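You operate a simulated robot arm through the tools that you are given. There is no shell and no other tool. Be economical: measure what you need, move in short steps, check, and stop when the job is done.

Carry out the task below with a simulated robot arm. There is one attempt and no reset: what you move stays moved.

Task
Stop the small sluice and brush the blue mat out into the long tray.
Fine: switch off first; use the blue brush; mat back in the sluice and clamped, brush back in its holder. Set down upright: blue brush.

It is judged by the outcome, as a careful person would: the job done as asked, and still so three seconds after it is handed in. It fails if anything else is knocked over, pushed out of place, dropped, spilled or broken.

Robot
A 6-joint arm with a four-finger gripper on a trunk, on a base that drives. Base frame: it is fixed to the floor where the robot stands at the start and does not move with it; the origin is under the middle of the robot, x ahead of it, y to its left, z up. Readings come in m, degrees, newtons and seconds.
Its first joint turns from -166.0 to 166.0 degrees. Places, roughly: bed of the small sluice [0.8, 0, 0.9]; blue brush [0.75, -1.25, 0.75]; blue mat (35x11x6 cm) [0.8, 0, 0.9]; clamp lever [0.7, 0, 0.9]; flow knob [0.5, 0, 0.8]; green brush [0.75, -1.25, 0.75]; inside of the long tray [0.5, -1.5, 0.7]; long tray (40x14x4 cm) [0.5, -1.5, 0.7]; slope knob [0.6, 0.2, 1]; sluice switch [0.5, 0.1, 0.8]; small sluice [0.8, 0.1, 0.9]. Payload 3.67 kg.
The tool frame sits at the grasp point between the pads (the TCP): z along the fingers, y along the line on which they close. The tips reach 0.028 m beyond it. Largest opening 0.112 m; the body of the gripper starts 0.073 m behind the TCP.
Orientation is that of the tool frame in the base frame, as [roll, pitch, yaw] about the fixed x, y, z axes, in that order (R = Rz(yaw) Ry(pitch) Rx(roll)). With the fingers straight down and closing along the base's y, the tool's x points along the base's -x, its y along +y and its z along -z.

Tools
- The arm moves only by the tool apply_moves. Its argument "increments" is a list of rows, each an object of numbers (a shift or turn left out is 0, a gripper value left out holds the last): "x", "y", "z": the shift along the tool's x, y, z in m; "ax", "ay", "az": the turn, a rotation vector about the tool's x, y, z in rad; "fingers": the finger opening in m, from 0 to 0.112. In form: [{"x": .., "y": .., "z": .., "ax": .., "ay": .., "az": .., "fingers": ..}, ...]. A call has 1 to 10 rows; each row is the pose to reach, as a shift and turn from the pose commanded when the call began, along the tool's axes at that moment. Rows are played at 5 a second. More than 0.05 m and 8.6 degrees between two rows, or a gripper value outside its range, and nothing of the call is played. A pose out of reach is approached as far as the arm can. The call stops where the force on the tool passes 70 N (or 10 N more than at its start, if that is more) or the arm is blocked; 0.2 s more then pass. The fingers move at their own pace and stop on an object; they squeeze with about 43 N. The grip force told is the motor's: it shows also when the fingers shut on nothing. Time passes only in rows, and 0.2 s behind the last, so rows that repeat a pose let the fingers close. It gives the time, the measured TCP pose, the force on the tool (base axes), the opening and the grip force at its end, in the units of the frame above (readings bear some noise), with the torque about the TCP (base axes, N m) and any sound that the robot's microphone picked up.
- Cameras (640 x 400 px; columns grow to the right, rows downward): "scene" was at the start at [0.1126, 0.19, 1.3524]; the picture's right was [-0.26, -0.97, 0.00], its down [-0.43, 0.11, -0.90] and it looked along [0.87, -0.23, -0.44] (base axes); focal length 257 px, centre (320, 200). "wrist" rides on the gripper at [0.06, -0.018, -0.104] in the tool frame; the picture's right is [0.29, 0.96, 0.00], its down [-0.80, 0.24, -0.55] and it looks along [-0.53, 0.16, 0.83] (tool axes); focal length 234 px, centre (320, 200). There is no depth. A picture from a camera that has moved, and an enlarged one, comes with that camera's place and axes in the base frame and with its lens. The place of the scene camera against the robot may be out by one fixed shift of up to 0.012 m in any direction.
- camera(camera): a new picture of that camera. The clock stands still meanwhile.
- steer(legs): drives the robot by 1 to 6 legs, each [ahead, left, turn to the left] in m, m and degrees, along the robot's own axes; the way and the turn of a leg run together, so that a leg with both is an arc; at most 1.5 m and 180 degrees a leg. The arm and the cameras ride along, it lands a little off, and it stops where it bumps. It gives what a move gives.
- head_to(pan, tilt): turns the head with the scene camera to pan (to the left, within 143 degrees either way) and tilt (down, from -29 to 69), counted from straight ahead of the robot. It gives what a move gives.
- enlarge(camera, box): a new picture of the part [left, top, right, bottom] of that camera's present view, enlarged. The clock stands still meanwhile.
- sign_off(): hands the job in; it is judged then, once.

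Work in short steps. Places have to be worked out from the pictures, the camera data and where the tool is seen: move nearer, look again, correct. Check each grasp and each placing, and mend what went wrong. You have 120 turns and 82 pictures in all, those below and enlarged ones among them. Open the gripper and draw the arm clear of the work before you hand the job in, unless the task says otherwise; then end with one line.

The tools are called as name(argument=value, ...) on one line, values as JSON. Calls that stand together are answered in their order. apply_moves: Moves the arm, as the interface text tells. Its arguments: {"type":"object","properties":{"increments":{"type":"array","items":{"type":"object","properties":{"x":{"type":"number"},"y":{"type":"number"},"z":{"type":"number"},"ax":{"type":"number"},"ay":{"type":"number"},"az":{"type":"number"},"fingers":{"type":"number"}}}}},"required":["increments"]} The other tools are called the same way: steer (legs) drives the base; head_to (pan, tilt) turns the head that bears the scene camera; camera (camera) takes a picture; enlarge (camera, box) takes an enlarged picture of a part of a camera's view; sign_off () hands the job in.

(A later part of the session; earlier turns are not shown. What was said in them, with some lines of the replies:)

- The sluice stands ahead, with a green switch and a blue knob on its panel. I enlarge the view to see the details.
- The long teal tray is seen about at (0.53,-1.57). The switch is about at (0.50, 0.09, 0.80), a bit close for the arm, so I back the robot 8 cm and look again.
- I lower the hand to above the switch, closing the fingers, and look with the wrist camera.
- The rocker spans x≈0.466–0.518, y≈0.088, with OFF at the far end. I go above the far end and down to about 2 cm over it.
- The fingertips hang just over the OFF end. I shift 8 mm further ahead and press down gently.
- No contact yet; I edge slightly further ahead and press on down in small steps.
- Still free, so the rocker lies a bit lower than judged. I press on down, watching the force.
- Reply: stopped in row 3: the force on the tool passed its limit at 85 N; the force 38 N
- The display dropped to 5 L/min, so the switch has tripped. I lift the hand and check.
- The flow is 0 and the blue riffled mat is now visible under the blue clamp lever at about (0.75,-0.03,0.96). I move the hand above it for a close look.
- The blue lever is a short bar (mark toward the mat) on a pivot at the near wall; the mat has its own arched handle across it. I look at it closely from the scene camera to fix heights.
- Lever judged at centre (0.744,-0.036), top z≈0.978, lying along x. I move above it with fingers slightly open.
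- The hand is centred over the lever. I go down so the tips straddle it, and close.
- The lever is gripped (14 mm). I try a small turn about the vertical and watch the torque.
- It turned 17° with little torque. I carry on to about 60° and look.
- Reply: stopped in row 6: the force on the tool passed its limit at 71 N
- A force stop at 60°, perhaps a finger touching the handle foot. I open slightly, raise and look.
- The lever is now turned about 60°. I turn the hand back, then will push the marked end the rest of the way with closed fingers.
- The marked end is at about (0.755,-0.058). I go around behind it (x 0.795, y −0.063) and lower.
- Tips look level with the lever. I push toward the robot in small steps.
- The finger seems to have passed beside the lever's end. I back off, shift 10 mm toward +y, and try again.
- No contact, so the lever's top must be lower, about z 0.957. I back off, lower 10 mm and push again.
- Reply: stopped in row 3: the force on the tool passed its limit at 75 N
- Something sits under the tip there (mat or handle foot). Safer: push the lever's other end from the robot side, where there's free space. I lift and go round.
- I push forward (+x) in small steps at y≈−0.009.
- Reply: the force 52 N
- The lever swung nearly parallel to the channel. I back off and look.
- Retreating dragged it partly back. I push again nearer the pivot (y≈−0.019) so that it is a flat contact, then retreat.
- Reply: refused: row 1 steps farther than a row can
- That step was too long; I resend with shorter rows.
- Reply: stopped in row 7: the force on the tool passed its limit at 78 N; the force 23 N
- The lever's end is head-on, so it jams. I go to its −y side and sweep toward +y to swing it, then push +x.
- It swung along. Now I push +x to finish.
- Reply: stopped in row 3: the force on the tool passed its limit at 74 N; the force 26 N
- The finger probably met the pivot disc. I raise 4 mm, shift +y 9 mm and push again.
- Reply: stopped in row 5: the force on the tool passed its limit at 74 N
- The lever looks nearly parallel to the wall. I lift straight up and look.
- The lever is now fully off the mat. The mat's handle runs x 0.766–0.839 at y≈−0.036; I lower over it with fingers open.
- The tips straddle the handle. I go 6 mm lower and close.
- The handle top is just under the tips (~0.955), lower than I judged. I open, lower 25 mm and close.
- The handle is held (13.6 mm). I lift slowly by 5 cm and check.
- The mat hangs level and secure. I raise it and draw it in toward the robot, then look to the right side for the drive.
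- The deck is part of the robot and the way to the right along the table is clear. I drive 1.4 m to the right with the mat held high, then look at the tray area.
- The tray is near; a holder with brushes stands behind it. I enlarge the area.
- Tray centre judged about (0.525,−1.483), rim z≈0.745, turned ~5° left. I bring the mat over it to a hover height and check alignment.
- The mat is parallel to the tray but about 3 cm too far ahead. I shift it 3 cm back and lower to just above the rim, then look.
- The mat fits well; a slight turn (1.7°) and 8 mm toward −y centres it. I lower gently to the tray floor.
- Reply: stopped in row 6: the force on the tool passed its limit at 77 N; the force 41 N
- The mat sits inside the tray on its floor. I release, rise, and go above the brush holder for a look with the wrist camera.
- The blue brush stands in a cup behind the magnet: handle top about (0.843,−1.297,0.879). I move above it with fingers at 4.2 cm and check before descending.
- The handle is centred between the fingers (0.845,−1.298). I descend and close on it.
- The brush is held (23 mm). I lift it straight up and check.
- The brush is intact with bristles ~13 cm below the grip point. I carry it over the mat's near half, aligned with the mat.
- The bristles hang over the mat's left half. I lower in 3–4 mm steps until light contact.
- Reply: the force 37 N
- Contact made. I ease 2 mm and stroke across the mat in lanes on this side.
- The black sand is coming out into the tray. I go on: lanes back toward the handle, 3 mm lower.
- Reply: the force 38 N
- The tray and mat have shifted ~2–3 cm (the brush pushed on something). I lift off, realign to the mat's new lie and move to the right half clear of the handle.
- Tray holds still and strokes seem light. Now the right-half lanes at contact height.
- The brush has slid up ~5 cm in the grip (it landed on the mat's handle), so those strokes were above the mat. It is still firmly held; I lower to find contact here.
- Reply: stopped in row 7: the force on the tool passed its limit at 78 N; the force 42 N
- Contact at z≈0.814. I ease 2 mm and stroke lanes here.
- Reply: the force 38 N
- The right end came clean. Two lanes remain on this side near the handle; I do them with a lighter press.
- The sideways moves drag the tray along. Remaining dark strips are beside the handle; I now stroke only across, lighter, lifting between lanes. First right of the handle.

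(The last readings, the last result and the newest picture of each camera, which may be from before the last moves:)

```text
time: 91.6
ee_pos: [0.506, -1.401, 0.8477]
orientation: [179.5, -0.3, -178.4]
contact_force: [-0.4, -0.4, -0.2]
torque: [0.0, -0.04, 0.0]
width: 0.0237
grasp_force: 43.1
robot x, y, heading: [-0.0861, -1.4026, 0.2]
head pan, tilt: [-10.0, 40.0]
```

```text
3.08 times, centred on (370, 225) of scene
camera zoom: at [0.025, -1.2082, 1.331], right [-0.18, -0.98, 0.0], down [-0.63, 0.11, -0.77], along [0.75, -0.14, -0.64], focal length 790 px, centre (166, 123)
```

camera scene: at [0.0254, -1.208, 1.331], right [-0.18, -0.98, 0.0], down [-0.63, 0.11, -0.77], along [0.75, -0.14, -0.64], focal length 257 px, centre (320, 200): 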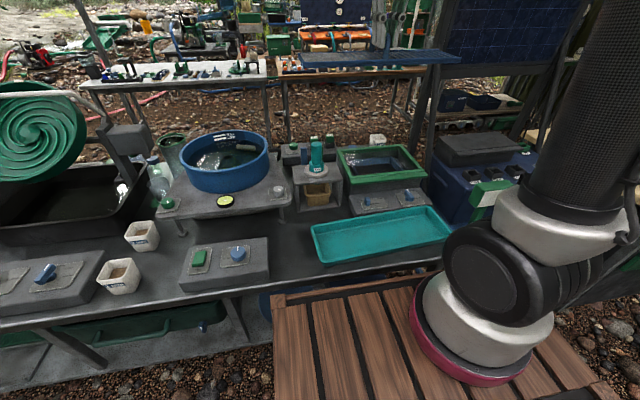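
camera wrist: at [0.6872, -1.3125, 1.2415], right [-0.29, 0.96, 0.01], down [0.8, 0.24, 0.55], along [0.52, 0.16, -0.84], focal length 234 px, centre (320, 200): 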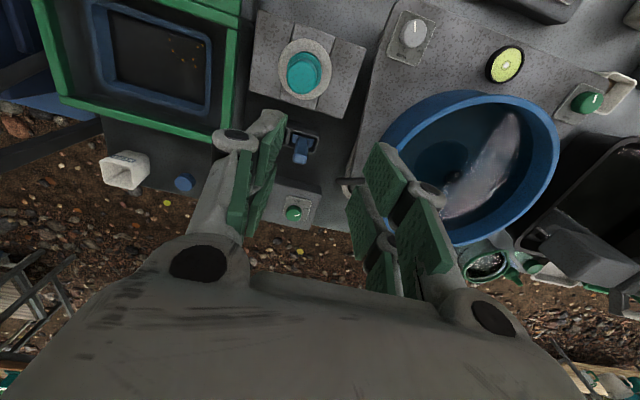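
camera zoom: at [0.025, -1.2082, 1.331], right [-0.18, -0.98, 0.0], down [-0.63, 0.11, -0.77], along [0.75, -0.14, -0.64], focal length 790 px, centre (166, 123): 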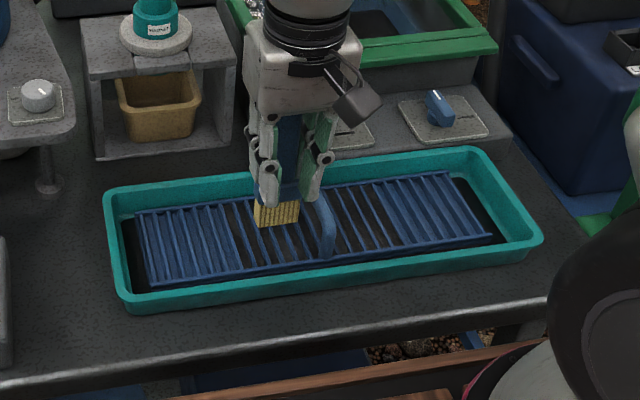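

At z 0.816 there was no contact. I stroke left of the handle stepping down slightly to about 0.812.

apply_moves(increments=[{"x": -0.005, "y": 0.002, "z": 0.02}, {"x": -0.005, "y": 0.002, "z": 0.034}, {"x": -0.05, "y": 0.002, "z": 0.034}, {"x": -0.005, "y": 0.002, "z": 0.035}, {"x": -0.05, "y": 0.002, "z": 0.035}, {"x": -0.005, "y": 0.002, "z": 0.036}, {"x": -0.05, "y": 0.002, "z": 0.036}, {"x": -0.005, "y": 0.002, "z": 0.037}])

enlarge(camera="scene", box=[270, 160, 470, 290])

```text
time: 93.4
ee_pos: [0.5126, -1.3978, 0.8101]
orientation: [179.6, 0.1, -178.4]
contact_force: [13.9, 0.8, 54.5]
torque: [-0.12, -0.32, 0.02]
width: 0.0239
grasp_force: 43.4
robot x, y, heading: [-0.079, -1.4063, -0.2]
head pan, tilt: [-10.0, 40.0]
```

```text
3.08 times, centred on (370, 225) of scene
camera zoom: at [0.0244, -1.208, 1.3311], right [-0.18, -0.98, 0.0], down [-0.63, 0.11, -0.77], along [0.75, -0.14, -0.64], focal length 790 px, centre (166, 123)
```

zoom: 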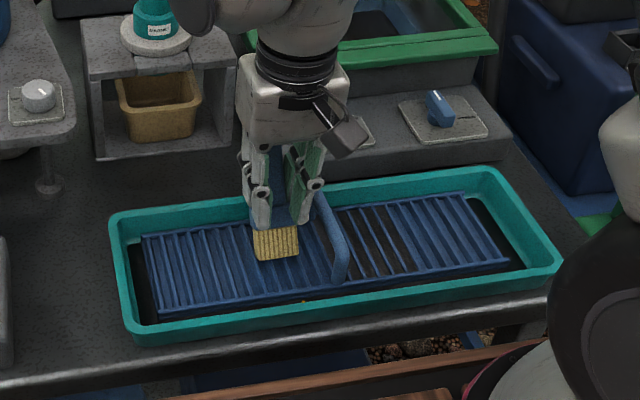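

The left half is clean. Now the strip right of the handle, same way (z≈0.812), ending with outward strokes away from the table edge.

apply_moves(increments=[{"z": -0.03}, {"z": -0.07}, {"y": -0.045, "z": -0.07}, {"x": 0.02, "y": -0.09, "z": -0.07}, {"x": 0.035, "y": -0.091, "z": -0.03}, {"x": 0.035, "y": -0.091, "z": -0.004}, {"x": -0.01, "y": -0.091, "z": -0.003}, {"x": 0.03, "y": -0.091, "z": -0.002}, {"x": -0.012, "y": -0.091, "z": -0.001}, {"x": -0.012, "y": -0.091, "z": -0.03}])

apply_moves(increments=[{"x": 0.04, "y": -0.027}, {"x": 0.04, "y": -0.027, "z": 0.027}, {"x": 0.0, "y": -0.027, "z": 0.028}, {"x": 0.036, "y": -0.027, "z": 0.029}, {"x": -0.004, "y": -0.027, "z": 0.029}, {"x": -0.004, "y": -0.027, "z": 0.0}, {"x": -0.004, "y": -0.027, "z": -0.04}, {"x": -0.04, "y": -0.0, "z": -0.08}])

enlarge(camera="scene", box=[270, 160, 470, 290])

```text
time: 95.6
ee_pos: [0.5262, -1.4892, 0.8381]
orientation: [179.7, -0.3, -178.3]
contact_force: [0.6, 0.1, -0.3]
torque: [0.01, -0.01, 0.0]
width: 0.0239
grasp_force: 43.4
out of reach, approached as far as the arm can: row 5, 6
robot x, y, heading: [-0.083, -1.4086, -0.2]
head pan, tilt: [-10.0, 40.0]
```

```text
refused: row 8 steps farther than a row can; nothing moved
```

```text
3.08 times, centred on (370, 225) of scene
camera zoom: at [0.0254, -1.2081, 1.331], right [-0.18, -0.98, 0.0], down [-0.63, 0.11, -0.77], along [0.75, -0.14, -0.64], focal length 790 px, centre (166, 123)
```

zoom: 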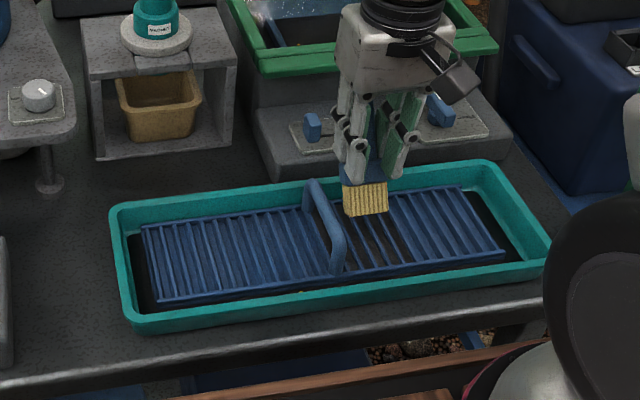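

Better; a dark patch remains at the near side right of the handle. I do another lane there and repeat the first.

apply_moves(increments=[{"x": 0.036, "y": -0.026}, {"x": 0.036, "y": -0.026, "z": 0.026}, {"x": -0.005, "y": -0.026, "z": 0.027}, {"x": 0.036, "y": -0.026, "z": 0.027}, {"x": -0.005, "y": -0.026, "z": 0.027}, {"x": -0.005, "y": -0.026, "z": 0.0}, {"x": 0.033, "y": 0.0, "z": 0.0}, {"x": 0.036, "y": 0.0, "z": 0.026}, {"x": -0.005, "y": 0.0, "z": 0.027}, {"x": -0.005, "y": 0.0, "z": 0.0}])

enlarge(camera="scene", box=[270, 160, 470, 290])

```text
time: 97.8
ee_pos: [0.5297, -1.4906, 0.8387]
orientation: [179.6, -0.1, -178.3]
contact_force: [0.0, -0.1, -0.6]
torque: [-0.02, 0.01, -0.02]
width: 0.0237
grasp_force: 42.7
robot x, y, heading: [-0.0833, -1.4054, -0.1]
head pan, tilt: [-10.0, 40.0]
```

```text
3.08 times, centred on (370, 225) of scene
camera zoom: at [0.0253, -1.208, 1.331], right [-0.18, -0.98, 0.0], down [-0.63, 0.11, -0.77], along [0.75, -0.14, -0.64], focal length 790 px, centre (166, 123)
```

zoom: 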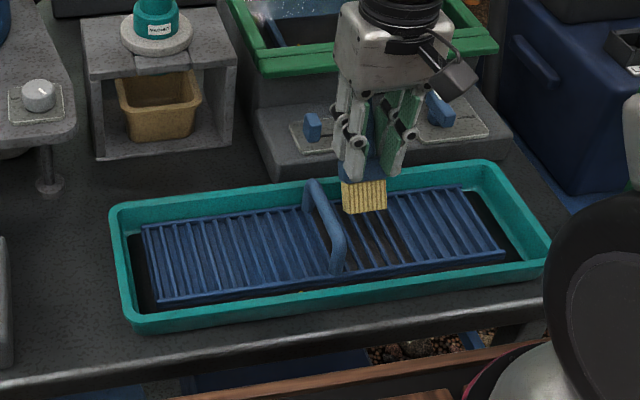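

No contact that time (z too high). I repeat 3 mm lower.

apply_moves(increments=[{"x": 0.036, "y": -0.026}, {"x": 0.036, "y": -0.026, "z": 0.026}, {"x": 0.036, "y": -0.026, "z": 0.03}, {"x": -0.005, "y": -0.026, "z": 0.031}, {"x": 0.036, "y": -0.026, "z": 0.031}, {"x": -0.005, "y": -0.026, "z": 0.031}, {"x": -0.005, "y": -0.026, "z": 0.0}])

apply_moves(increments=[{"x": 0.037, "y": 0.026}, {"x": 0.041, "y": 0.026, "z": 0.028}, {"x": 0.041, "y": 0.026, "z": 0.031}, {"x": 0.0, "y": 0.026, "z": 0.031}, {"x": 0.041, "y": 0.026, "z": 0.032}, {"x": 0.0, "y": 0.026, "z": 0.032}, {"x": 0.0, "y": 0.026, "z": 0.0}])

enlarge(camera="scene", box=[270, 160, 470, 290])

```text
time: 99.4
ee_pos: [0.5352, -1.5152, 0.8373]
orientation: [179.6, -0.1, -178.3]
contact_force: [-0.1, -0.7, -0.9]
torque: [0.0, 0.05, 0.01]
width: 0.0239
grasp_force: 42.9
robot x, y, heading: [-0.0803, -1.4034, -0.1]
head pan, tilt: [-10.0, 40.0]
```

```text
time: 101.0
ee_pos: [0.5349, -1.4892, 0.8371]
orientation: [179.7, -0.2, -178.3]
contact_force: [0.5, -0.1, -0.1]
torque: [0.02, 0.03, -0.03]
width: 0.0237
grasp_force: 42.6
robot x, y, heading: [-0.081, -1.4028, -0.1]
head pan, tilt: [-10.0, 40.0]
```

```text
3.08 times, centred on (370, 225) of scene
camera zoom: at [0.0255, -1.2081, 1.331], right [-0.18, -0.98, 0.0], down [-0.63, 0.11, -0.77], along [0.75, -0.14, -0.64], focal length 790 px, centre (166, 123)
```

zoom: 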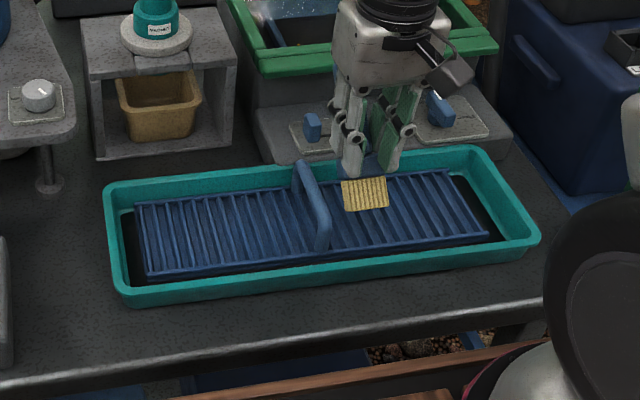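

The mat is now all clean. I lift the brush, align it and carry it back above its holder.

apply_moves(increments=[{"z": -0.045, "az": 0.01}, {"z": -0.09, "az": 0.02}, {"z": -0.135, "az": 0.03}, {"z": -0.18, "az": 0.03}, {"z": -0.225, "az": 0.03}, {"z": -0.27, "az": 0.03}])

apply_moves(increments=[{"x": -0.04, "y": 0.025}, {"x": -0.08, "y": 0.05}, {"x": -0.12, "y": 0.075}, {"x": -0.16, "y": 0.1}, {"x": -0.2, "y": 0.125}, {"x": -0.24, "y": 0.15}, {"x": -0.28, "y": 0.175}, {"x": -0.3095, "y": 0.1925}])

enlarge(camera="scene", box=[250, 70, 390, 180])

```text
time: 102.4
ee_pos: [0.5354, -1.4909, 1.1076]
orientation: [179.6, -0.3, 180.0]
contact_force: [0.8, 1.0, -0.6]
torque: [0.0, 0.02, -0.01]
width: 0.0241
grasp_force: 43.2
robot x, y, heading: [-0.0828, -1.4088, -0.2]
head pan, tilt: [-10.0, 40.0]
```

```text
time: 104.2
ee_pos: [0.8443, -1.2969, 1.1104]
orientation: [179.7, -0.1, 179.9]
contact_force: [-0.7, 0.6, 1.3]
torque: [0.0, -0.02, 0.04]
width: 0.0241
grasp_force: 43.1
robot x, y, heading: [-0.0832, -1.4081, -0.0]
head pan, tilt: [-10.0, 40.0]
```

```text
3.64 times, centred on (320, 125) of scene
camera zoom: at [0.0248, -1.2082, 1.3311], right [-0.18, -0.98, 0.0], down [-0.63, 0.11, -0.77], along [0.75, -0.14, -0.64], focal length 934 px, centre (320, 473)
```

zoom: 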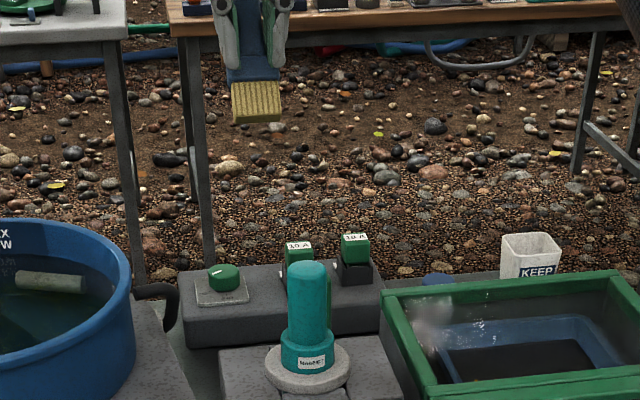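

The brush may be slightly tilted in the grip; I check with the wrist camera.

enlarge(camera="wrist", box=[220, 50, 460, 210])

```text
2.50 times, centred on (340, 130) of wrist
camera zoom: at [0.7836, -1.3152, 1.2139], right [-0.29, 0.96, 0.01], down [0.8, 0.24, 0.55], along [0.53, 0.16, -0.83], focal length 585 px, centre (270, 375)
```

zoom: 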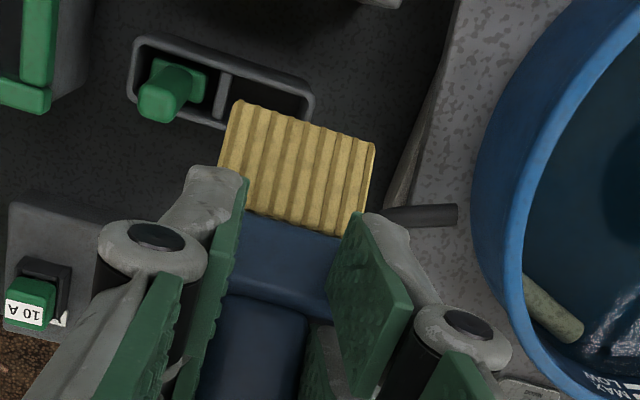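

The brush is pitched ~20° in the grip (bristles lagging toward the robot) from the last outward strokes. I take it back over the clean mat to straighten it with one short inward stroke.

apply_moves(increments=[{"x": 0.0355, "y": -0.0316}, {"x": 0.071, "y": -0.0632}, {"x": 0.1065, "y": -0.0948}, {"x": 0.142, "y": -0.1264}, {"x": 0.1775, "y": -0.158}, {"x": 0.213, "y": -0.1896}, {"x": 0.2485, "y": -0.2212}, {"x": 0.284, "y": -0.2528}])

apply_moves(increments=[{"z": 0.05}, {"z": 0.1}, {"z": 0.15}, {"z": 0.2}, {"z": 0.25}, {"z": 0.28}, {"z": 0.292}, {"z": 0.297}, {"z": 0.301}])

```text
time: 106.0
ee_pos: [0.5611, -1.5497, 1.1077]
orientation: [179.7, -0.2, -179.9]
contact_force: [0.1, 0.3, -1.0]
torque: [-0.04, 0.03, 0.0]
width: 0.0237
grasp_force: 43.3
robot x, y, heading: [-0.0817, -1.4091, -0.1]
head pan, tilt: [-10.0, 40.0]
```

```text
time: 108.0
ee_pos: [0.5594, -1.549, 0.8064]
orientation: [179.7, -0.2, 179.9]
contact_force: [-0.5, 0.5, 8.8]
torque: [-0.16, 0.26, 0.0]
width: 0.0238
grasp_force: 43.0
robot x, y, heading: [-0.0812, -1.4066, -0.4]
head pan, tilt: [-10.0, 40.0]
```

Light contact (9 N). Now the inward stroke of 3.5 cm, easing up as the brush straightens, then lift.

apply_moves(increments=[{"x": 0.008, "z": 0.0015}, {"x": 0.016, "z": 0.001}, {"x": 0.024, "z": 0.0}, {"x": 0.032, "z": -0.001}, {"x": 0.036, "z": -0.002}, {"x": 0.036, "z": -0.03}, {"x": 0.036, "z": -0.07}, {"x": 0.036, "z": -0.11}, {"x": 0.036, "z": -0.15}])

enlarge(camera="wrist", box=[220, 50, 460, 210])

```text
time: 110.0
ee_pos: [0.5249, -1.5491, 0.9569]
orientation: [179.7, -0.2, 180.0]
contact_force: [0.1, 0.0, -1.3]
torque: [-0.01, 0.04, 0.02]
width: 0.0237
grasp_force: 42.9
robot x, y, heading: [-0.083, -1.4073, -0.5]
head pan, tilt: [-10.0, 40.0]
```

```text
2.50 times, centred on (340, 130) of wrist
camera zoom: at [0.4639, -1.5679, 1.062], right [-0.29, 0.96, 0.01], down [0.8, 0.24, 0.55], along [0.53, 0.16, -0.83], focal length 585 px, centre (270, 375)
```

zoom: 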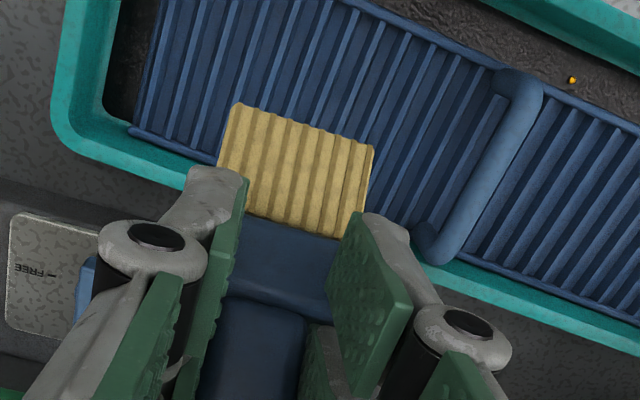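

The tilt hasn't changed; the grip is too firm. I go back to light contact on the mat and try a softer squeeze so the brush can swing upright.

apply_moves(increments=[{"x": -0.015, "z": 0.04}, {"x": -0.035, "z": 0.08}, {"x": -0.035, "z": 0.12}, {"x": -0.035, "z": 0.14}, {"x": -0.035, "z": 0.147}, {"x": -0.035, "z": 0.15}, {"x": -0.035, "z": 0.15, "fingers": 0.023}, {"x": -0.035, "z": 0.15, "fingers": 0.023}])

```text
time: 111.8
ee_pos: [0.5595, -1.5496, 0.8075]
orientation: [179.8, -0.2, 180.0]
contact_force: [1.8, -0.5, 18.5]
torque: [-0.07, -0.06, -0.06]
width: 0.0241
grasp_force: 1.1
robot x, y, heading: [-0.0839, -1.406, -0.0]
head pan, tilt: [-10.0, 40.0]
```

The grip is now soft (1 N). I move inward 2.8 cm while rising slightly so the brush stands upright, then squeeze and lift a little.

apply_moves(increments=[{"x": 0.007, "z": -0.001, "fingers": 0.0225}, {"x": 0.014, "z": -0.003, "fingers": 0.0225}, {"x": 0.021, "z": -0.005, "fingers": 0.0225}, {"x": 0.027, "z": -0.007, "fingers": 0.0225}, {"x": 0.027, "z": -0.007, "fingers": 0.0}, {"x": 0.027, "z": -0.007, "fingers": 0.0}, {"x": 0.027, "z": -0.04}, {"x": 0.027, "z": -0.08}, {"x": 0.027, "z": -0.12}, {"x": 0.027, "z": -0.15}])

enlarge(camera="wrist", box=[220, 50, 460, 210])

```text
time: 114.0
ee_pos: [0.5328, -1.5511, 0.9565]
orientation: [179.7, -0.3, 179.9]
contact_force: [0.2, -0.1, -2.0]
torque: [0.03, 0.05, 0.01]
width: 0.0238
grasp_force: 42.8
robot x, y, heading: [-0.0827, -1.4086, -0.2]
head pan, tilt: [-10.0, 40.0]
```

```text
2.50 times, centred on (340, 130) of wrist
camera zoom: at [0.472, -1.5688, 1.0613], right [-0.29, 0.96, 0.01], down [0.8, 0.24, 0.55], along [0.53, 0.16, -0.83], focal length 585 px, centre (270, 375)
```

zoom: 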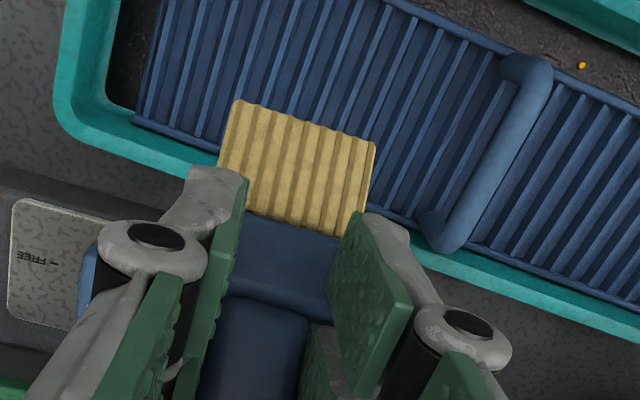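

The handle seems wedged past the palm, which locks the tilt. The holder cup is roomy enough to take the tilted bristles, so I'll set it in there, release, and straighten it in the cup. Carry it back above the holder, offset 1 cm for the tilt.

apply_moves(increments=[{"z": -0.05}, {"z": -0.1}, {"z": -0.15}, {"x": -0.036, "y": 0.027, "z": -0.15}, {"x": -0.072, "y": 0.056, "z": -0.15}, {"x": -0.108, "y": 0.085, "z": -0.15}, {"x": -0.144, "y": 0.113, "z": -0.15}, {"x": -0.18, "y": 0.141, "z": -0.15}, {"x": -0.216, "y": 0.169, "z": -0.15}])

apply_moves(increments=[{"x": -0.036, "y": 0.03}, {"x": -0.072, "y": 0.06}, {"x": -0.107, "y": 0.085}, {"x": -0.107, "y": 0.085, "z": 0.05}, {"x": -0.107, "y": 0.085, "z": 0.1}, {"x": -0.107, "y": 0.085, "z": 0.15}, {"x": -0.107, "y": 0.085, "z": 0.2}, {"x": -0.107, "y": 0.085, "z": 0.225}])

enlarge(camera="wrist", box=[220, 50, 460, 210])

```text
time: 116.0
ee_pos: [0.7489, -1.3815, 1.1078]
orientation: [179.7, -0.2, 179.9]
contact_force: [-0.6, -0.5, 0.3]
torque: [0.04, -0.03, 0.01]
width: 0.0241
grasp_force: 42.7
robot x, y, heading: [-0.0826, -1.41, -0.1]
head pan, tilt: [-10.0, 40.0]
```

```text
time: 117.8
ee_pos: [0.8563, -1.2961, 0.8816]
orientation: [179.6, 0.0, -180.0]
contact_force: [0.5, -0.3, 0.3]
torque: [0.0, -0.01, 0.01]
width: 0.0238
grasp_force: 42.3
robot x, y, heading: [-0.0813, -1.4077, 0.0]
head pan, tilt: [-10.0, 40.0]
```

```text
2.50 times, centred on (340, 130) of wrist
camera zoom: at [0.7951, -1.3138, 0.9862], right [-0.29, 0.96, 0.01], down [0.8, 0.24, 0.55], along [0.53, 0.16, -0.83], focal length 585 px, centre (270, 375)
```

zoom: 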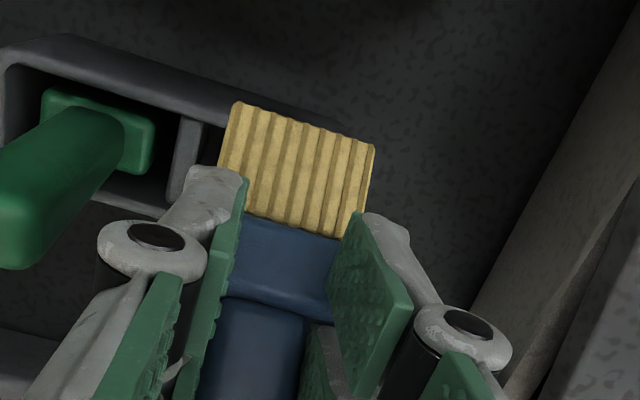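

The cup is at x≈0.829–0.866 inside; bristles' front edge is at 0.821. I shift 1.1 cm ahead and lower the bristles ~3 cm into the cup.

apply_moves(increments=[{"x": -0.011, "z": 0.0}, {"x": -0.011, "z": 0.015}, {"x": -0.011, "z": 0.025}, {"x": -0.011, "z": 0.032}, {"x": -0.011, "z": 0.038}, {"x": -0.011, "z": 0.044}])

```text
time: 119.2
ee_pos: [0.8702, -1.294, 0.8438]
orientation: [179.5, 0.5, 180.0]
contact_force: [27.0, 0.9, 46.2]
torque: [-0.1, -0.1, 0.1]
width: 0.0235
grasp_force: 43.5
robot x, y, heading: [-0.0865, -1.4057, -0.1]
head pan, tilt: [-10.0, 40.0]
```

It meets the near wall (pushed +x). I raise a bit, shift 8 mm further ahead, and lower again.

apply_moves(increments=[{"z": -0.008}, {"x": -0.008, "z": -0.008}, {"x": -0.008, "z": 0.0}, {"x": -0.008, "z": 0.006}, {"x": -0.008, "z": 0.012}, {"x": -0.008, "z": 0.017}])

```text
time: 120.5
ee_pos: [0.874, -1.2955, 0.8332]
orientation: [179.7, 0.1, 180.0]
contact_force: [-21.1, -3.4, 28.7]
torque: [-0.2, 1.16, -0.04]
width: 0.024
grasp_force: 43.0
robot x, y, heading: [-0.0816, -1.4115, -0.3]
head pan, tilt: [-10.0, 40.0]
stopped in row 6: the force on the tool passed its limit at 76 N (the readings are from after the stop); the commanded pose is now the measured one
```

enlarge(camera="wrist", box=[220, 50, 460, 210])

```text
2.50 times, centred on (340, 130) of wrist
camera zoom: at [0.812, -1.3137, 0.938], right [-0.29, 0.96, 0.0], down [0.8, 0.24, 0.56], along [0.53, 0.16, -0.83], focal length 585 px, centre (270, 375)
```

zoom: 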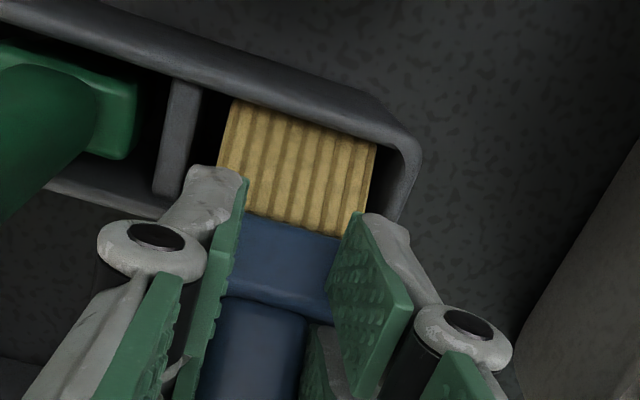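

The bristles are inside the cup; the head meets the far wall because of the tilt. I soften the grip and ease down while drawing back so it straightens between the walls.

apply_moves(increments=[{"x": 0.003, "fingers": 0.021}, {"x": 0.003, "fingers": 0.021}, {"x": 0.006, "z": 0.003, "fingers": 0.021}, {"x": 0.009, "z": 0.006, "fingers": 0.021}])

```text
time: 121.6
ee_pos: [0.8727, -1.2955, 0.8336]
orientation: [179.4, 1.2, -179.9]
contact_force: [-9.7, -1.9, 15.8]
torque: [-0.17, 0.55, -0.03]
width: 0.0239
grasp_force: 42.7
robot x, y, heading: [-0.0796, -1.4047, -0.2]
head pan, tilt: [-10.0, 40.0]
stopped in row 4: the force on the tool passed its limit at 71 N (the readings are from after the stop); the commanded pose is now the measured one
```

Still a full squeeze at 0.021; I soften to 0.0232 in place.

apply_moves(increments=[{"fingers": 0.0232}, {"fingers": 0.0232}, {"x": 0.003, "fingers": 0.0232}, {"x": 0.006, "z": 0.002, "fingers": 0.0232}, {"x": 0.009, "z": 0.004, "fingers": 0.0232}])

```text
time: 122.8
ee_pos: [0.8637, -1.2953, 0.8333]
orientation: [179.4, 1.6, -179.9]
contact_force: [6.6, -6.2, 61.0]
torque: [-0.48, -0.72, 0.01]
width: 0.0246
grasp_force: 19.0
robot x, y, heading: [-0.0812, -1.4077, -0.3]
head pan, tilt: [-10.0, 40.0]
```

It's seating with some press. I ease up 4 mm and draw back in x toward the cup centre with the soft grip.

apply_moves(increments=[{"z": -0.003, "fingers": 0.0234}, {"x": 0.004, "z": -0.003}, {"x": 0.008, "z": -0.003}, {"x": 0.012, "z": -0.003}, {"x": 0.016, "z": -0.003}])

enlarge(camera="wrist", box=[220, 50, 460, 210])

```text
time: 124.0
ee_pos: [0.8471, -1.2944, 0.8295]
orientation: [179.6, 1.0, -180.0]
contact_force: [0.0, -0.8, -0.2]
torque: [0.0, -0.1, 0.0]
width: 0.0245
grasp_force: 1.2
robot x, y, heading: [-0.0826, -1.4048, -0.4]
head pan, tilt: [-10.0, 40.0]
```

```text
2.50 times, centred on (340, 130) of wrist
camera zoom: at [0.7842, -1.3136, 0.9328], right [-0.29, 0.96, 0.0], down [0.79, 0.24, 0.57], along [0.55, 0.17, -0.82], focal length 585 px, centre (270, 375)
```

zoom: 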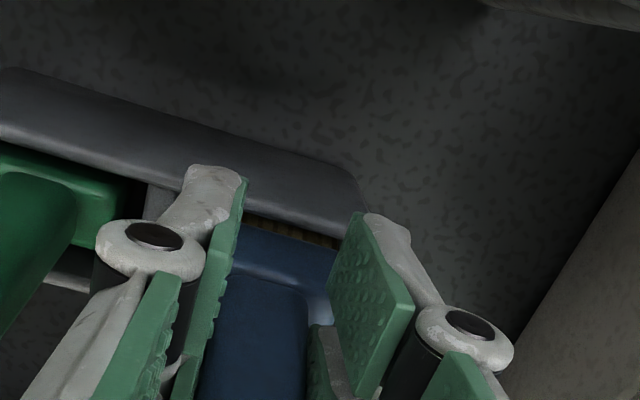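

The brush now stands upright deep in its cup with no force on it. I open the fingers and rise straight up.

apply_moves(increments=[{"fingers": 0.03}, {"fingers": 0.038}, {"fingers": 0.042}, {"z": -0.015, "fingers": 0.042}, {"z": -0.035}, {"z": -0.06}, {"z": -0.1}, {"z": -0.15}, {"z": -0.2}, {"z": -0.25}])

enlarge(camera="wrist", box=[160, 20, 480, 220])

```text
time: 126.2
ee_pos: [0.844, -1.2971, 1.0801]
orientation: [179.5, 1.1, 180.0]
contact_force: [0.7, 0.9, -0.2]
torque: [-0.05, 0.04, 0.0]
width: 0.0422
grasp_force: 0.1
robot x, y, heading: [-0.084, -1.4093, -0.1]
head pan, tilt: [-10.0, 40.0]
```

```text
2.00 times, centred on (320, 120) of wrist
camera zoom: at [0.7807, -1.3161, 1.1834], right [-0.29, 0.96, 0.0], down [0.79, 0.24, 0.57], along [0.55, 0.17, -0.82], focal length 468 px, centre (320, 360)
```

zoom: 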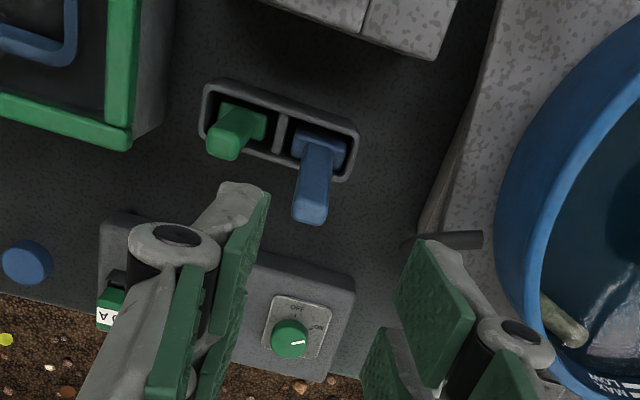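

The brush is in its holder but leans ~15° toward +x. I grip its handle top softly and draw it upright.

apply_moves(increments=[{"x": -0.025, "y": 0.002, "z": 0.04}, {"x": -0.025, "y": 0.002, "z": 0.09}, {"x": -0.025, "y": 0.002, "z": 0.14}, {"x": -0.025, "y": 0.002, "z": 0.18}, {"x": -0.025, "y": 0.002, "z": 0.207}, {"x": -0.025, "y": 0.002, "z": 0.212, "fingers": 0.0232}, {"x": -0.025, "y": 0.002, "z": 0.212, "fingers": 0.0232}, {"x": -0.025, "y": 0.002, "z": 0.212, "fingers": 0.0232}])

apply_moves(increments=[{"x": 0.005}, {"x": 0.01}, {"x": 0.015}, {"x": 0.02}, {"x": 0.023}, {"x": 0.023}])

```text
time: 128.0
ee_pos: [0.8716, -1.2931, 0.8684]
orientation: [179.5, 1.1, -180.0]
contact_force: [0.1, -0.5, -1.2]
torque: [0.0, 0.0, -0.01]
width: 0.0244
grasp_force: 43.0
robot x, y, heading: [-0.0833, -1.4085, -0.1]
head pan, tilt: [-10.0, 40.0]
```

```text
time: 129.4
ee_pos: [0.8489, -1.2931, 0.8671]
orientation: [179.5, 1.0, -180.0]
contact_force: [0.3, -0.2, -0.5]
torque: [-0.04, 0.02, -0.03]
width: 0.0242
grasp_force: 18.1
robot x, y, heading: [-0.0797, -1.4085, -0.1]
head pan, tilt: [-10.0, 40.0]
```

It swung back with no resistance. I release and rise, and then go up clear toward the tray.

apply_moves(increments=[{"z": 0.002, "fingers": 0.0242}, {"z": 0.002, "fingers": 0.03}, {"z": 0.002, "fingers": 0.042}, {"z": -0.02, "fingers": 0.042}, {"z": -0.05}, {"z": -0.1}, {"z": -0.15}, {"z": -0.2}, {"z": -0.24}])

apply_moves(increments=[{"x": 0.04, "y": -0.018}, {"x": 0.08, "y": -0.036}, {"x": 0.12, "y": -0.054}, {"x": 0.16, "y": -0.072}, {"x": 0.2, "y": -0.09}, {"x": 0.24, "y": -0.108}, {"x": 0.28, "y": -0.126}, {"x": 0.32, "y": -0.145}, {"x": 0.35, "y": -0.162}])

camera(camera="scene")

```text
time: 131.4
ee_pos: [0.8433, -1.2962, 1.1069]
orientation: [179.5, 1.1, -180.0]
contact_force: [0.3, 0.5, -1.1]
torque: [-0.01, 0.06, 0.01]
width: 0.0418
grasp_force: 0.1
robot x, y, heading: [-0.0818, -1.4074, -0.4]
head pan, tilt: [-10.0, 40.0]
```

```text
time: 133.4
ee_pos: [0.4943, -1.4584, 1.1007]
orientation: [179.5, 1.1, -179.9]
contact_force: [1.2, -0.1, -1.1]
torque: [0.01, 0.03, 0.03]
width: 0.0418
grasp_force: 0.1
robot x, y, heading: [-0.0823, -1.4082, -0.0]
head pan, tilt: [-10.0, 40.0]
```

```text
2 pictures are left
camera scene: at [0.0257, -1.2081, 1.331], right [-0.18, -0.98, 0.0], down [-0.63, 0.11, -0.77], along [0.75, -0.14, -0.64], focal length 257 px, centre (320, 200)
```

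scene: 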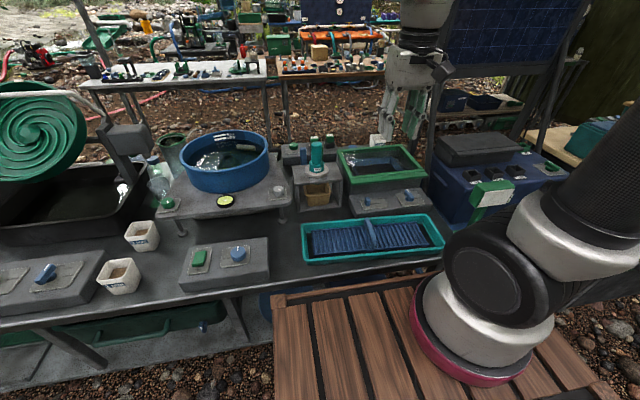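

Brush and area look fine; the mat sits in the tray, handle about y −1.45. I descend over it with a wider opening and close.

apply_moves(increments=[{"x": -0.004, "y": 0.007, "z": 0.04, "fingers": 0.07}, {"x": -0.004, "y": 0.007, "z": 0.09}, {"x": -0.004, "y": 0.007, "z": 0.14}, {"x": -0.004, "y": 0.007, "z": 0.19}, {"x": -0.004, "y": 0.007, "z": 0.24}, {"x": -0.004, "y": 0.007, "z": 0.28}, {"x": -0.004, "y": 0.007, "z": 0.305}, {"x": -0.004, "y": 0.007, "z": 0.319}])

apply_moves(increments=[{"fingers": 0.03}, {"fingers": 0.0}, {"fingers": 0.0}, {"fingers": 0.0}])

```text
time: 135.2
ee_pos: [0.5037, -1.4492, 0.7804]
orientation: [179.5, 1.2, 179.9]
contact_force: [0.2, -0.4, 0.1]
torque: [0.02, -0.03, -0.02]
width: 0.0701
grasp_force: 0.0
robot x, y, heading: [-0.0808, -1.4055, -0.3]
head pan, tilt: [-10.0, 40.0]
```

```text
time: 136.2
ee_pos: [0.5055, -1.4482, 0.7802]
orientation: [179.5, 1.1, 180.0]
contact_force: [-0.2, -1.1, 0.5]
torque: [-0.02, -0.02, -0.01]
width: 0.0115
grasp_force: 43.3
robot x, y, heading: [-0.084, -1.4067, -0.4]
head pan, tilt: [-10.0, 40.0]
```

The handle is held. I lift the mat straight up out of the tray.

apply_moves(increments=[{"z": -0.02}, {"z": -0.05}, {"z": -0.1}, {"z": -0.15}, {"z": -0.2}, {"z": -0.25}, {"z": -0.3}, {"z": -0.35}, {"z": -0.4}, {"z": -0.45}])

apply_moves(increments=[{"x": -0.04}, {"x": -0.08}, {"x": -0.1, "z": -0.02}])

```text
time: 138.4
ee_pos: [0.4952, -1.4507, 1.2312]
orientation: [179.6, 1.1, -180.0]
contact_force: [1.1, -0.1, -3.2]
torque: [0.03, 0.03, 0.01]
width: 0.0116
grasp_force: 42.9
robot x, y, heading: [-0.0792, -1.404, -0.3]
head pan, tilt: [-10.0, 40.0]
```

```text
time: 139.2
ee_pos: [0.5956, -1.4513, 1.2522]
orientation: [179.5, 1.2, -179.9]
contact_force: [-0.7, -0.1, -1.7]
torque: [0.02, -0.01, 0.02]
width: 0.0117
grasp_force: 43.6
robot x, y, heading: [-0.0843, -1.4056, -0.2]
head pan, tilt: [-10.0, 40.0]
```

Mat held. I drive back left 1.4 m to the sluice and set the head as before.

steer(legs=[[0, 0.7, 0], [0, 0.704, 0]])

head_to(pan=-5, tilt=35)

```text
time: 146.5
ee_pos: [0.604, -0.0516, 1.2519]
orientation: [179.4, 1.1, 179.8]
contact_force: [-0.4, -0.4, -1.9]
torque: [0.0, 0.05, -0.02]
width: 0.0122
grasp_force: 42.7
robot x, y, heading: [-0.0724, -0.003, -0.6]
head pan, tilt: [-10.0, 40.0]
```

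```text
time: 147.1
ee_pos: [0.6041, -0.0507, 1.2525]
orientation: [179.5, 1.1, 179.8]
contact_force: [-0.1, -0.4, -2.5]
torque: [0.02, 0.01, -0.05]
width: 0.0116
grasp_force: 42.8
robot x, y, heading: [-0.0713, -0.0049, -0.6]
head pan, tilt: [-5.0, 35.0]
```

I bring the mat back over the sluice to the same hover pose as when it was lifted, and compare pictures.

apply_moves(increments=[{"x": -0.04, "y": 0.003, "ay": 0.006}, {"x": -0.08, "y": 0.006, "ay": 0.012}, {"x": -0.12, "y": 0.009, "ay": 0.018}, {"x": -0.16, "y": 0.012, "ay": 0.024}, {"x": -0.2, "y": 0.0135, "ay": 0.03}, {"x": -0.203, "y": 0.0135, "z": 0.045, "ay": 0.03}, {"x": -0.203, "y": 0.0135, "z": 0.09, "ay": 0.03}, {"x": -0.203, "y": 0.0135, "z": 0.135, "ay": 0.03}, {"x": -0.203, "y": 0.0135, "z": 0.18, "ay": 0.03}, {"x": -0.203, "y": 0.0135, "z": 0.224, "ay": 0.03}])

enlarge(camera="scene", box=[270, 100, 470, 220])

```text
time: 149.3
ee_pos: [0.811, -0.0352, 1.0331]
orientation: [179.5, -0.5, 179.8]
contact_force: [0.2, 0.3, -1.1]
torque: [-0.01, 0.01, -0.05]
width: 0.0119
grasp_force: 43.1
robot x, y, heading: [-0.0687, -0.0043, -0.7]
head pan, tilt: [-5.0, 35.0]
```

```text
3.20 times, centred on (370, 160) of scene
camera zoom: at [0.0402, 0.2022, 1.3386], right [-0.1, -1.0, 0.0], down [-0.57, 0.05, -0.82], along [0.82, -0.08, -0.57], focal length 822 px, centre (160, 328)
```

zoom: 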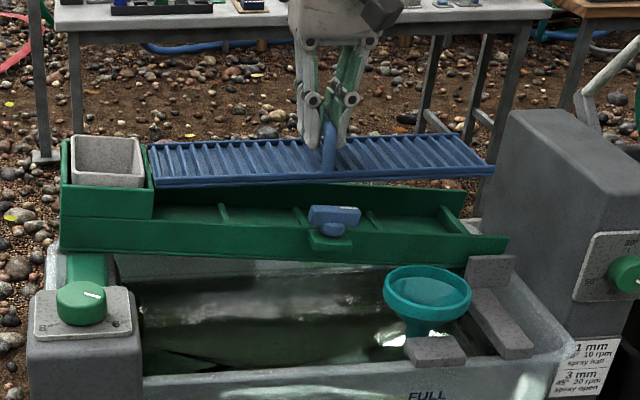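

Compared with the lifted reference, the mat is in the right place with TCP x≈0.810. I tilt the hand 4.5° to match the bed slope and lower the first part.

apply_moves(increments=[{"x": 0.001, "y": -0.001, "ax": -0.02}, {"x": 0.001, "y": -0.0015, "ax": -0.04}, {"x": 0.001, "y": -0.0015, "ax": -0.06}, {"x": 0.001, "y": -0.0015, "ax": -0.08}])

apply_moves(increments=[{"y": -0.0016, "z": 0.02}, {"y": -0.0032, "z": 0.04}, {"y": -0.0044, "z": 0.055}, {"y": -0.005, "z": 0.062}, {"y": -0.0055, "z": 0.068}, {"y": -0.0058, "z": 0.072}])

```text
time: 150.3
ee_pos: [0.8121, -0.0374, 1.0324]
orientation: [174.9, -0.6, 179.8]
contact_force: [-1.8, -0.3, -2.8]
torque: [0.02, -0.02, -0.01]
width: 0.0119
grasp_force: 43.2
robot x, y, heading: [-0.0705, -0.0061, -0.8]
head pan, tilt: [-5.0, 35.0]
```

```text
time: 151.7
ee_pos: [0.8109, -0.0372, 0.961]
orientation: [174.9, -0.6, 179.9]
contact_force: [4.6, -4.0, 6.7]
torque: [0.13, -0.42, 0.6]
width: 0.0118
grasp_force: 43.1
robot x, y, heading: [-0.0701, -0.0037, -0.8]
head pan, tilt: [-5.0, 35.0]
```

Light contact at z 0.961 (grip level was 0.958). I settle another 3 mm.

apply_moves(increments=[{"y": -0.0001, "z": 0.0015}, {"y": -0.0002, "z": 0.003}, {"y": -0.0003, "z": 0.0045}])

```text
time: 152.5
ee_pos: [0.8106, -0.037, 0.9574]
orientation: [174.9, -0.4, 179.6]
contact_force: [6.4, -9.2, 22.2]
torque: [0.0, -1.39, 0.6]
width: 0.012
grasp_force: 43.0
robot x, y, heading: [-0.072, -0.0013, -0.5]
head pan, tilt: [-5.0, 35.0]
```

The mat is seated at its old level. I release it, rise and level the hand.

apply_moves(increments=[{"z": -0.002, "fingers": 0.03}, {"z": -0.002, "fingers": 0.05}, {"z": -0.002, "fingers": 0.05}, {"y": 0.002, "z": -0.03}, {"y": 0.005, "z": -0.06}, {"y": 0.008, "z": -0.1, "ax": 0.04}, {"y": 0.01, "z": -0.13, "ax": 0.085}])

```text
time: 154.1
ee_pos: [0.8111, -0.039, 1.0877]
orientation: [179.8, -0.6, 179.7]
contact_force: [0.9, 0.1, 0.7]
torque: [0.0, 0.04, 0.03]
width: 0.05
grasp_force: 0.1
robot x, y, heading: [-0.0724, -0.0032, -0.3]
head pan, tilt: [-5.0, 35.0]
```

Now the clamp: I go to the free side of the lever and push its marked end (−y end) toward +x to start turning it back.

apply_moves(increments=[{"x": 0.035, "y": -0.007, "fingers": 0.0}, {"x": 0.07, "y": -0.014, "z": 0.01}, {"x": 0.103, "y": -0.021, "z": 0.02}, {"x": 0.103, "y": -0.021, "z": 0.06}, {"x": 0.103, "y": -0.021, "z": 0.1}, {"x": 0.103, "y": -0.021, "z": 0.11}])

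apply_moves(increments=[{"x": -0.01}, {"x": -0.016}, {"x": -0.021}, {"x": -0.025}, {"x": -0.029}])

```text
time: 155.5
ee_pos: [0.7065, -0.059, 0.9766]
orientation: [179.8, -0.6, 179.9]
contact_force: [-0.2, 0.3, 0.1]
torque: [0.02, 0.02, 0.02]
width: 0.0002
grasp_force: 35.7
robot x, y, heading: [-0.0788, -0.0013, -0.6]
head pan, tilt: [-5.0, 35.0]
```

```text
time: 156.7
ee_pos: [0.7359, -0.0606, 0.9779]
orientation: [179.8, -0.7, 179.7]
contact_force: [-19.0, -22.4, -1.1]
torque: [-0.42, 0.37, -0.33]
width: 0.0
grasp_force: 35.7
robot x, y, heading: [-0.0734, -0.0053, -0.3]
head pan, tilt: [-5.0, 35.0]
```

Contact on the slanted face shows it has turned ~45°. I back away, rise over the pivot and turn the hand 45° to grip the lever.

apply_moves(increments=[{"x": 0.012, "y": -0.006}, {"x": 0.02, "y": -0.006, "z": -0.03}, {"x": 0.01, "y": 0.005, "z": -0.065, "fingers": 0.045}, {"x": -0.0075, "y": 0.0235, "z": -0.065, "az": 0.11}, {"x": -0.0075, "y": 0.0235, "z": -0.065, "az": 0.25}, {"x": -0.0075, "y": 0.0235, "z": -0.065, "az": 0.39}, {"x": -0.0075, "y": 0.0235, "z": -0.065, "az": 0.53}, {"x": -0.0075, "y": 0.0235, "z": -0.065, "az": 0.67}, {"x": -0.0075, "y": 0.0235, "z": -0.065, "az": 0.785}])

apply_moves(increments=[{"z": 0.03}, {"z": 0.055}, {"z": 0.063}, {"z": 0.063, "fingers": 0.0}, {"z": 0.063, "fingers": 0.0}, {"z": 0.063, "fingers": 0.0}])

```text
time: 158.7
ee_pos: [0.7443, -0.0351, 1.042]
orientation: [-179.9, -0.6, 134.6]
contact_force: [1.0, -0.2, -0.1]
torque: [0.0, -0.01, 0.03]
width: 0.045
grasp_force: 0.2
robot x, y, heading: [-0.0744, -0.0023, -0.6]
head pan, tilt: [-5.0, 35.0]
```

```text
time: 160.1
ee_pos: [0.7444, -0.0347, 0.9778]
orientation: [-179.7, -0.6, 134.8]
contact_force: [9.8, 14.4, -10.1]
torque: [0.5, -0.71, 0.09]
width: 0.0142
grasp_force: 44.5
robot x, y, heading: [-0.0765, -0.0033, -0.5]
head pan, tilt: [-5.0, 35.0]
```

The lever is gripped (14 mm). I turn it back 45° to point over the mat.

apply_moves(increments=[{"az": -0.1}, {"az": -0.2}, {"az": -0.3}, {"az": -0.4}, {"az": -0.5}, {"az": -0.6}, {"az": -0.7}, {"az": -0.79}])

```text
time: 161.9
ee_pos: [0.7424, -0.0396, 0.9785]
orientation: [179.7, -0.8, 180.0]
contact_force: [-30.5, -39.2, -6.7]
torque: [-0.64, 0.64, -2.51]
width: 0.0224
grasp_force: 45.0
robot x, y, heading: [-0.0707, -0.0042, -0.6]
head pan, tilt: [-5.0, 35.0]
```

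The lever stopped short (the grip slipped to 22 mm). I release, rise and use the last picture to see what blocks it.

apply_moves(increments=[{"fingers": 0.03}, {"fingers": 0.045}, {"z": -0.03, "fingers": 0.05}, {"z": -0.07}, {"x": -0.02, "y": 0.013, "z": -0.11}, {"x": -0.04, "y": 0.026, "z": -0.124, "fingers": 0.06}])

enlarge(camera="wrist", box=[120, 0, 440, 200])

```text
time: 163.3
ee_pos: [0.7862, -0.0098, 1.1036]
orientation: [179.9, -0.6, 179.9]
contact_force: [0.3, -0.5, -0.4]
torque: [0.0, -0.05, 0.02]
width: 0.0596
grasp_force: 0.1
robot x, y, heading: [-0.0711, -0.0021, -0.6]
head pan, tilt: [-5.0, 35.0]
```

```text
2.00 times, centred on (280, 100) of wrist
camera zoom: at [0.726, -0.0277, 1.2088], right [-0.29, 0.96, 0.01], down [0.8, 0.24, 0.55], along [0.52, 0.16, -0.84], focal length 468 px, centre (400, 400)
```

zoom: 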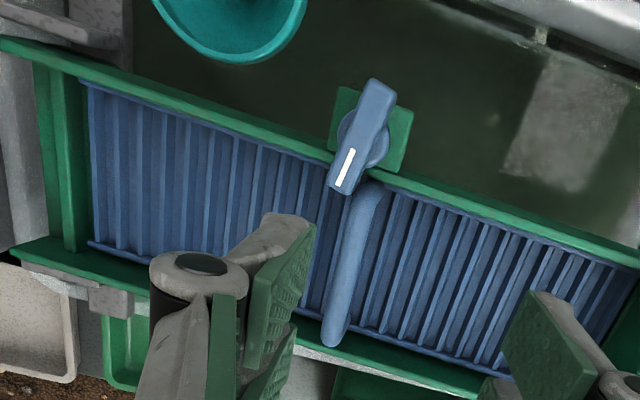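

The mat is seated but ~5 mm too near the near wall, so its handle foot blocks the lever. I regrip the handle, lift a few mm, shift +x 6 mm and set it down.

apply_moves(increments=[{"x": -0.02, "y": -0.02, "z": 0.02, "fingers": 0.05}, {"x": -0.027, "y": -0.027, "z": 0.06}, {"x": -0.027, "y": -0.027, "z": 0.105}, {"x": -0.027, "y": -0.027, "z": 0.13}, {"x": -0.027, "y": -0.027, "z": 0.145}, {"x": -0.027, "y": -0.027, "z": 0.145, "fingers": 0.0}, {"x": -0.027, "y": -0.027, "z": 0.145, "fingers": 0.0}, {"x": -0.027, "y": -0.027, "z": 0.145, "fingers": 0.0}])

apply_moves(increments=[{"z": -0.004}, {"x": -0.003, "z": -0.005}, {"x": -0.006, "z": -0.005}, {"x": -0.007, "z": -0.005}, {"x": -0.007, "z": -0.002}, {"x": -0.007, "z": 0.0}])

```text
time: 165.1
ee_pos: [0.8113, -0.0354, 0.9564]
orientation: [179.9, -0.7, -179.9]
contact_force: [0.1, -0.1, -0.5]
torque: [-0.03, 0.03, 0.01]
width: 0.0119
grasp_force: 43.0
robot x, y, heading: [-0.0711, 0.0042, -0.4]
head pan, tilt: [-5.0, 35.0]
```

```text
time: 166.5
ee_pos: [0.8177, -0.036, 0.9576]
orientation: [179.9, -0.6, -179.9]
contact_force: [0.1, -0.7, -1.5]
torque: [0.06, -0.03, 0.05]
width: 0.0116
grasp_force: 43.1
robot x, y, heading: [-0.076, -0.0029, -0.6]
head pan, tilt: [-5.0, 35.0]
```

It moved freely. I lower until light contact, then release and rise.

apply_moves(increments=[{"z": 0.001}, {"z": 0.002}, {"z": 0.003}])

```text
time: 167.3
ee_pos: [0.8174, -0.0355, 0.9567]
orientation: [179.8, -0.3, -179.8]
contact_force: [-2.6, -0.5, 29.3]
torque: [-0.03, 1.51, -0.03]
width: 0.0117
grasp_force: 42.6
robot x, y, heading: [-0.0738, -0.0074, -0.6]
head pan, tilt: [-5.0, 35.0]
```

Seated. I release, rise, and go over the lever with the hand turned ~12° to match it.

apply_moves(increments=[{"z": -0.001, "fingers": 0.03}, {"z": -0.001, "fingers": 0.05}, {"z": -0.03}, {"z": -0.07}, {"x": 0.035, "z": -0.085, "fingers": 0.045}, {"x": 0.0735, "y": -0.001, "z": -0.085, "az": 0.1}, {"x": 0.0735, "y": -0.001, "z": -0.085, "az": 0.21}])

apply_moves(increments=[{"z": 0.03}, {"z": 0.055}, {"z": 0.063}, {"z": 0.063, "fingers": 0.0}, {"z": 0.063, "fingers": 0.0}, {"z": 0.063, "fingers": 0.0}])

```text
time: 168.9
ee_pos: [0.745, -0.0369, 1.0402]
orientation: [-180.0, -0.7, 167.9]
contact_force: [-0.5, -0.6, -0.3]
torque: [0.0, 0.01, 0.01]
width: 0.0449
grasp_force: 0.1
robot x, y, heading: [-0.0692, -0.0038, -0.7]
head pan, tilt: [-5.0, 35.0]
```

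```text
time: 170.3
ee_pos: [0.7437, -0.0384, 0.9765]
orientation: [179.9, -0.6, 168.0]
contact_force: [-2.4, -13.3, -2.1]
torque: [-0.16, -1.06, -0.19]
width: 0.0146
grasp_force: 45.6
robot x, y, heading: [-0.0718, -0.0022, -0.6]
head pan, tilt: [-5.0, 35.0]
```

Gripped at 14.6 mm, aligned with the lever. I turn it the last 12° (plus a hair).

apply_moves(increments=[{"az": -0.05}, {"az": -0.1}, {"az": -0.15}, {"az": -0.2}, {"az": -0.22}, {"az": -0.22}])

```text
time: 171.7
ee_pos: [0.745, -0.0402, 0.9774]
orientation: [179.7, -0.6, -179.4]
contact_force: [-5.9, -38.0, 3.8]
torque: [-0.48, -0.33, -0.77]
width: 0.0144
grasp_force: 45.2
robot x, y, heading: [-0.0749, -0.0032, -0.5]
head pan, tilt: [-5.0, 35.0]
```

The lever followed to alignment (width still 14.4 mm). I open, then re-close once as a check that it stays, since no pictures are left.

apply_moves(increments=[{"fingers": 0.03}, {"fingers": 0.04}, {"fingers": 0.04}, {"fingers": 0.016}, {"fingers": 0.016}, {"fingers": 0.016}])

```text
time: 173.1
ee_pos: [0.7445, -0.0369, 0.9768]
orientation: [179.9, -0.6, -179.4]
contact_force: [1.5, -5.2, -1.3]
torque: [-0.07, 0.0, -0.1]
width: 0.0191
grasp_force: 2.6
robot x, y, heading: [-0.0739, -0.0025, -0.3]
head pan, tilt: [-5.0, 35.0]
```

Width 19 mm at low force may just be off-centre contact. I shift −y 2.5 mm and close to 15 mm again to distinguish.

apply_moves(increments=[{"fingers": 0.035}, {"y": -0.003, "fingers": 0.035}, {"y": -0.003, "fingers": 0.0165}, {"y": -0.003, "fingers": 0.0165}, {"y": -0.003, "fingers": 0.0165}])

```text
time: 174.3
ee_pos: [0.7441, -0.0395, 0.9761]
orientation: [179.8, -0.5, -179.4]
contact_force: [-0.2, 0.6, 0.4]
torque: [0.01, 0.02, 0.0]
width: 0.0167
grasp_force: 0.4
robot x, y, heading: [-0.0721, -0.0043, -0.4]
head pan, tilt: [-5.0, 35.0]
```

The fingers close to 16.7 mm freely: the lever stays aligned over the mat. I open and draw the arm clear.

apply_moves(increments=[{"fingers": 0.04}, {"fingers": 0.045}, {"z": -0.04}, {"z": -0.09}, {"z": -0.14}, {"z": -0.19}, {"z": -0.24}, {"x": 0.04, "z": -0.26}, {"x": 0.08, "z": -0.27}, {"x": 0.12, "z": -0.28}])

```text
time: 176.5
ee_pos: [0.627, -0.042, 1.2576]
orientation: [179.7, -0.7, -179.2]
contact_force: [1.1, 0.6, -0.3]
torque: [-0.01, 0.09, 0.0]
width: 0.0453
grasp_force: 0.1
robot x, y, heading: [-0.0721, -0.0019, -0.6]
head pan, tilt: [-5.0, 35.0]
```

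The arm is clear, the gripper is open and every step is done, so I hand the job in.

sign_off()

```text
The job is handed in.
```

The sluice is off (0 L/min), the blue mat is brushed clean into the long tray and back in the sluice with the clamp lever turned over it, and the blue brush is upright in its holder. The pictures ran out before the end, so the final clamp position and the brush's straightening were checked only by grip and force readings. The long tray ended a few centimetres from where it stood.
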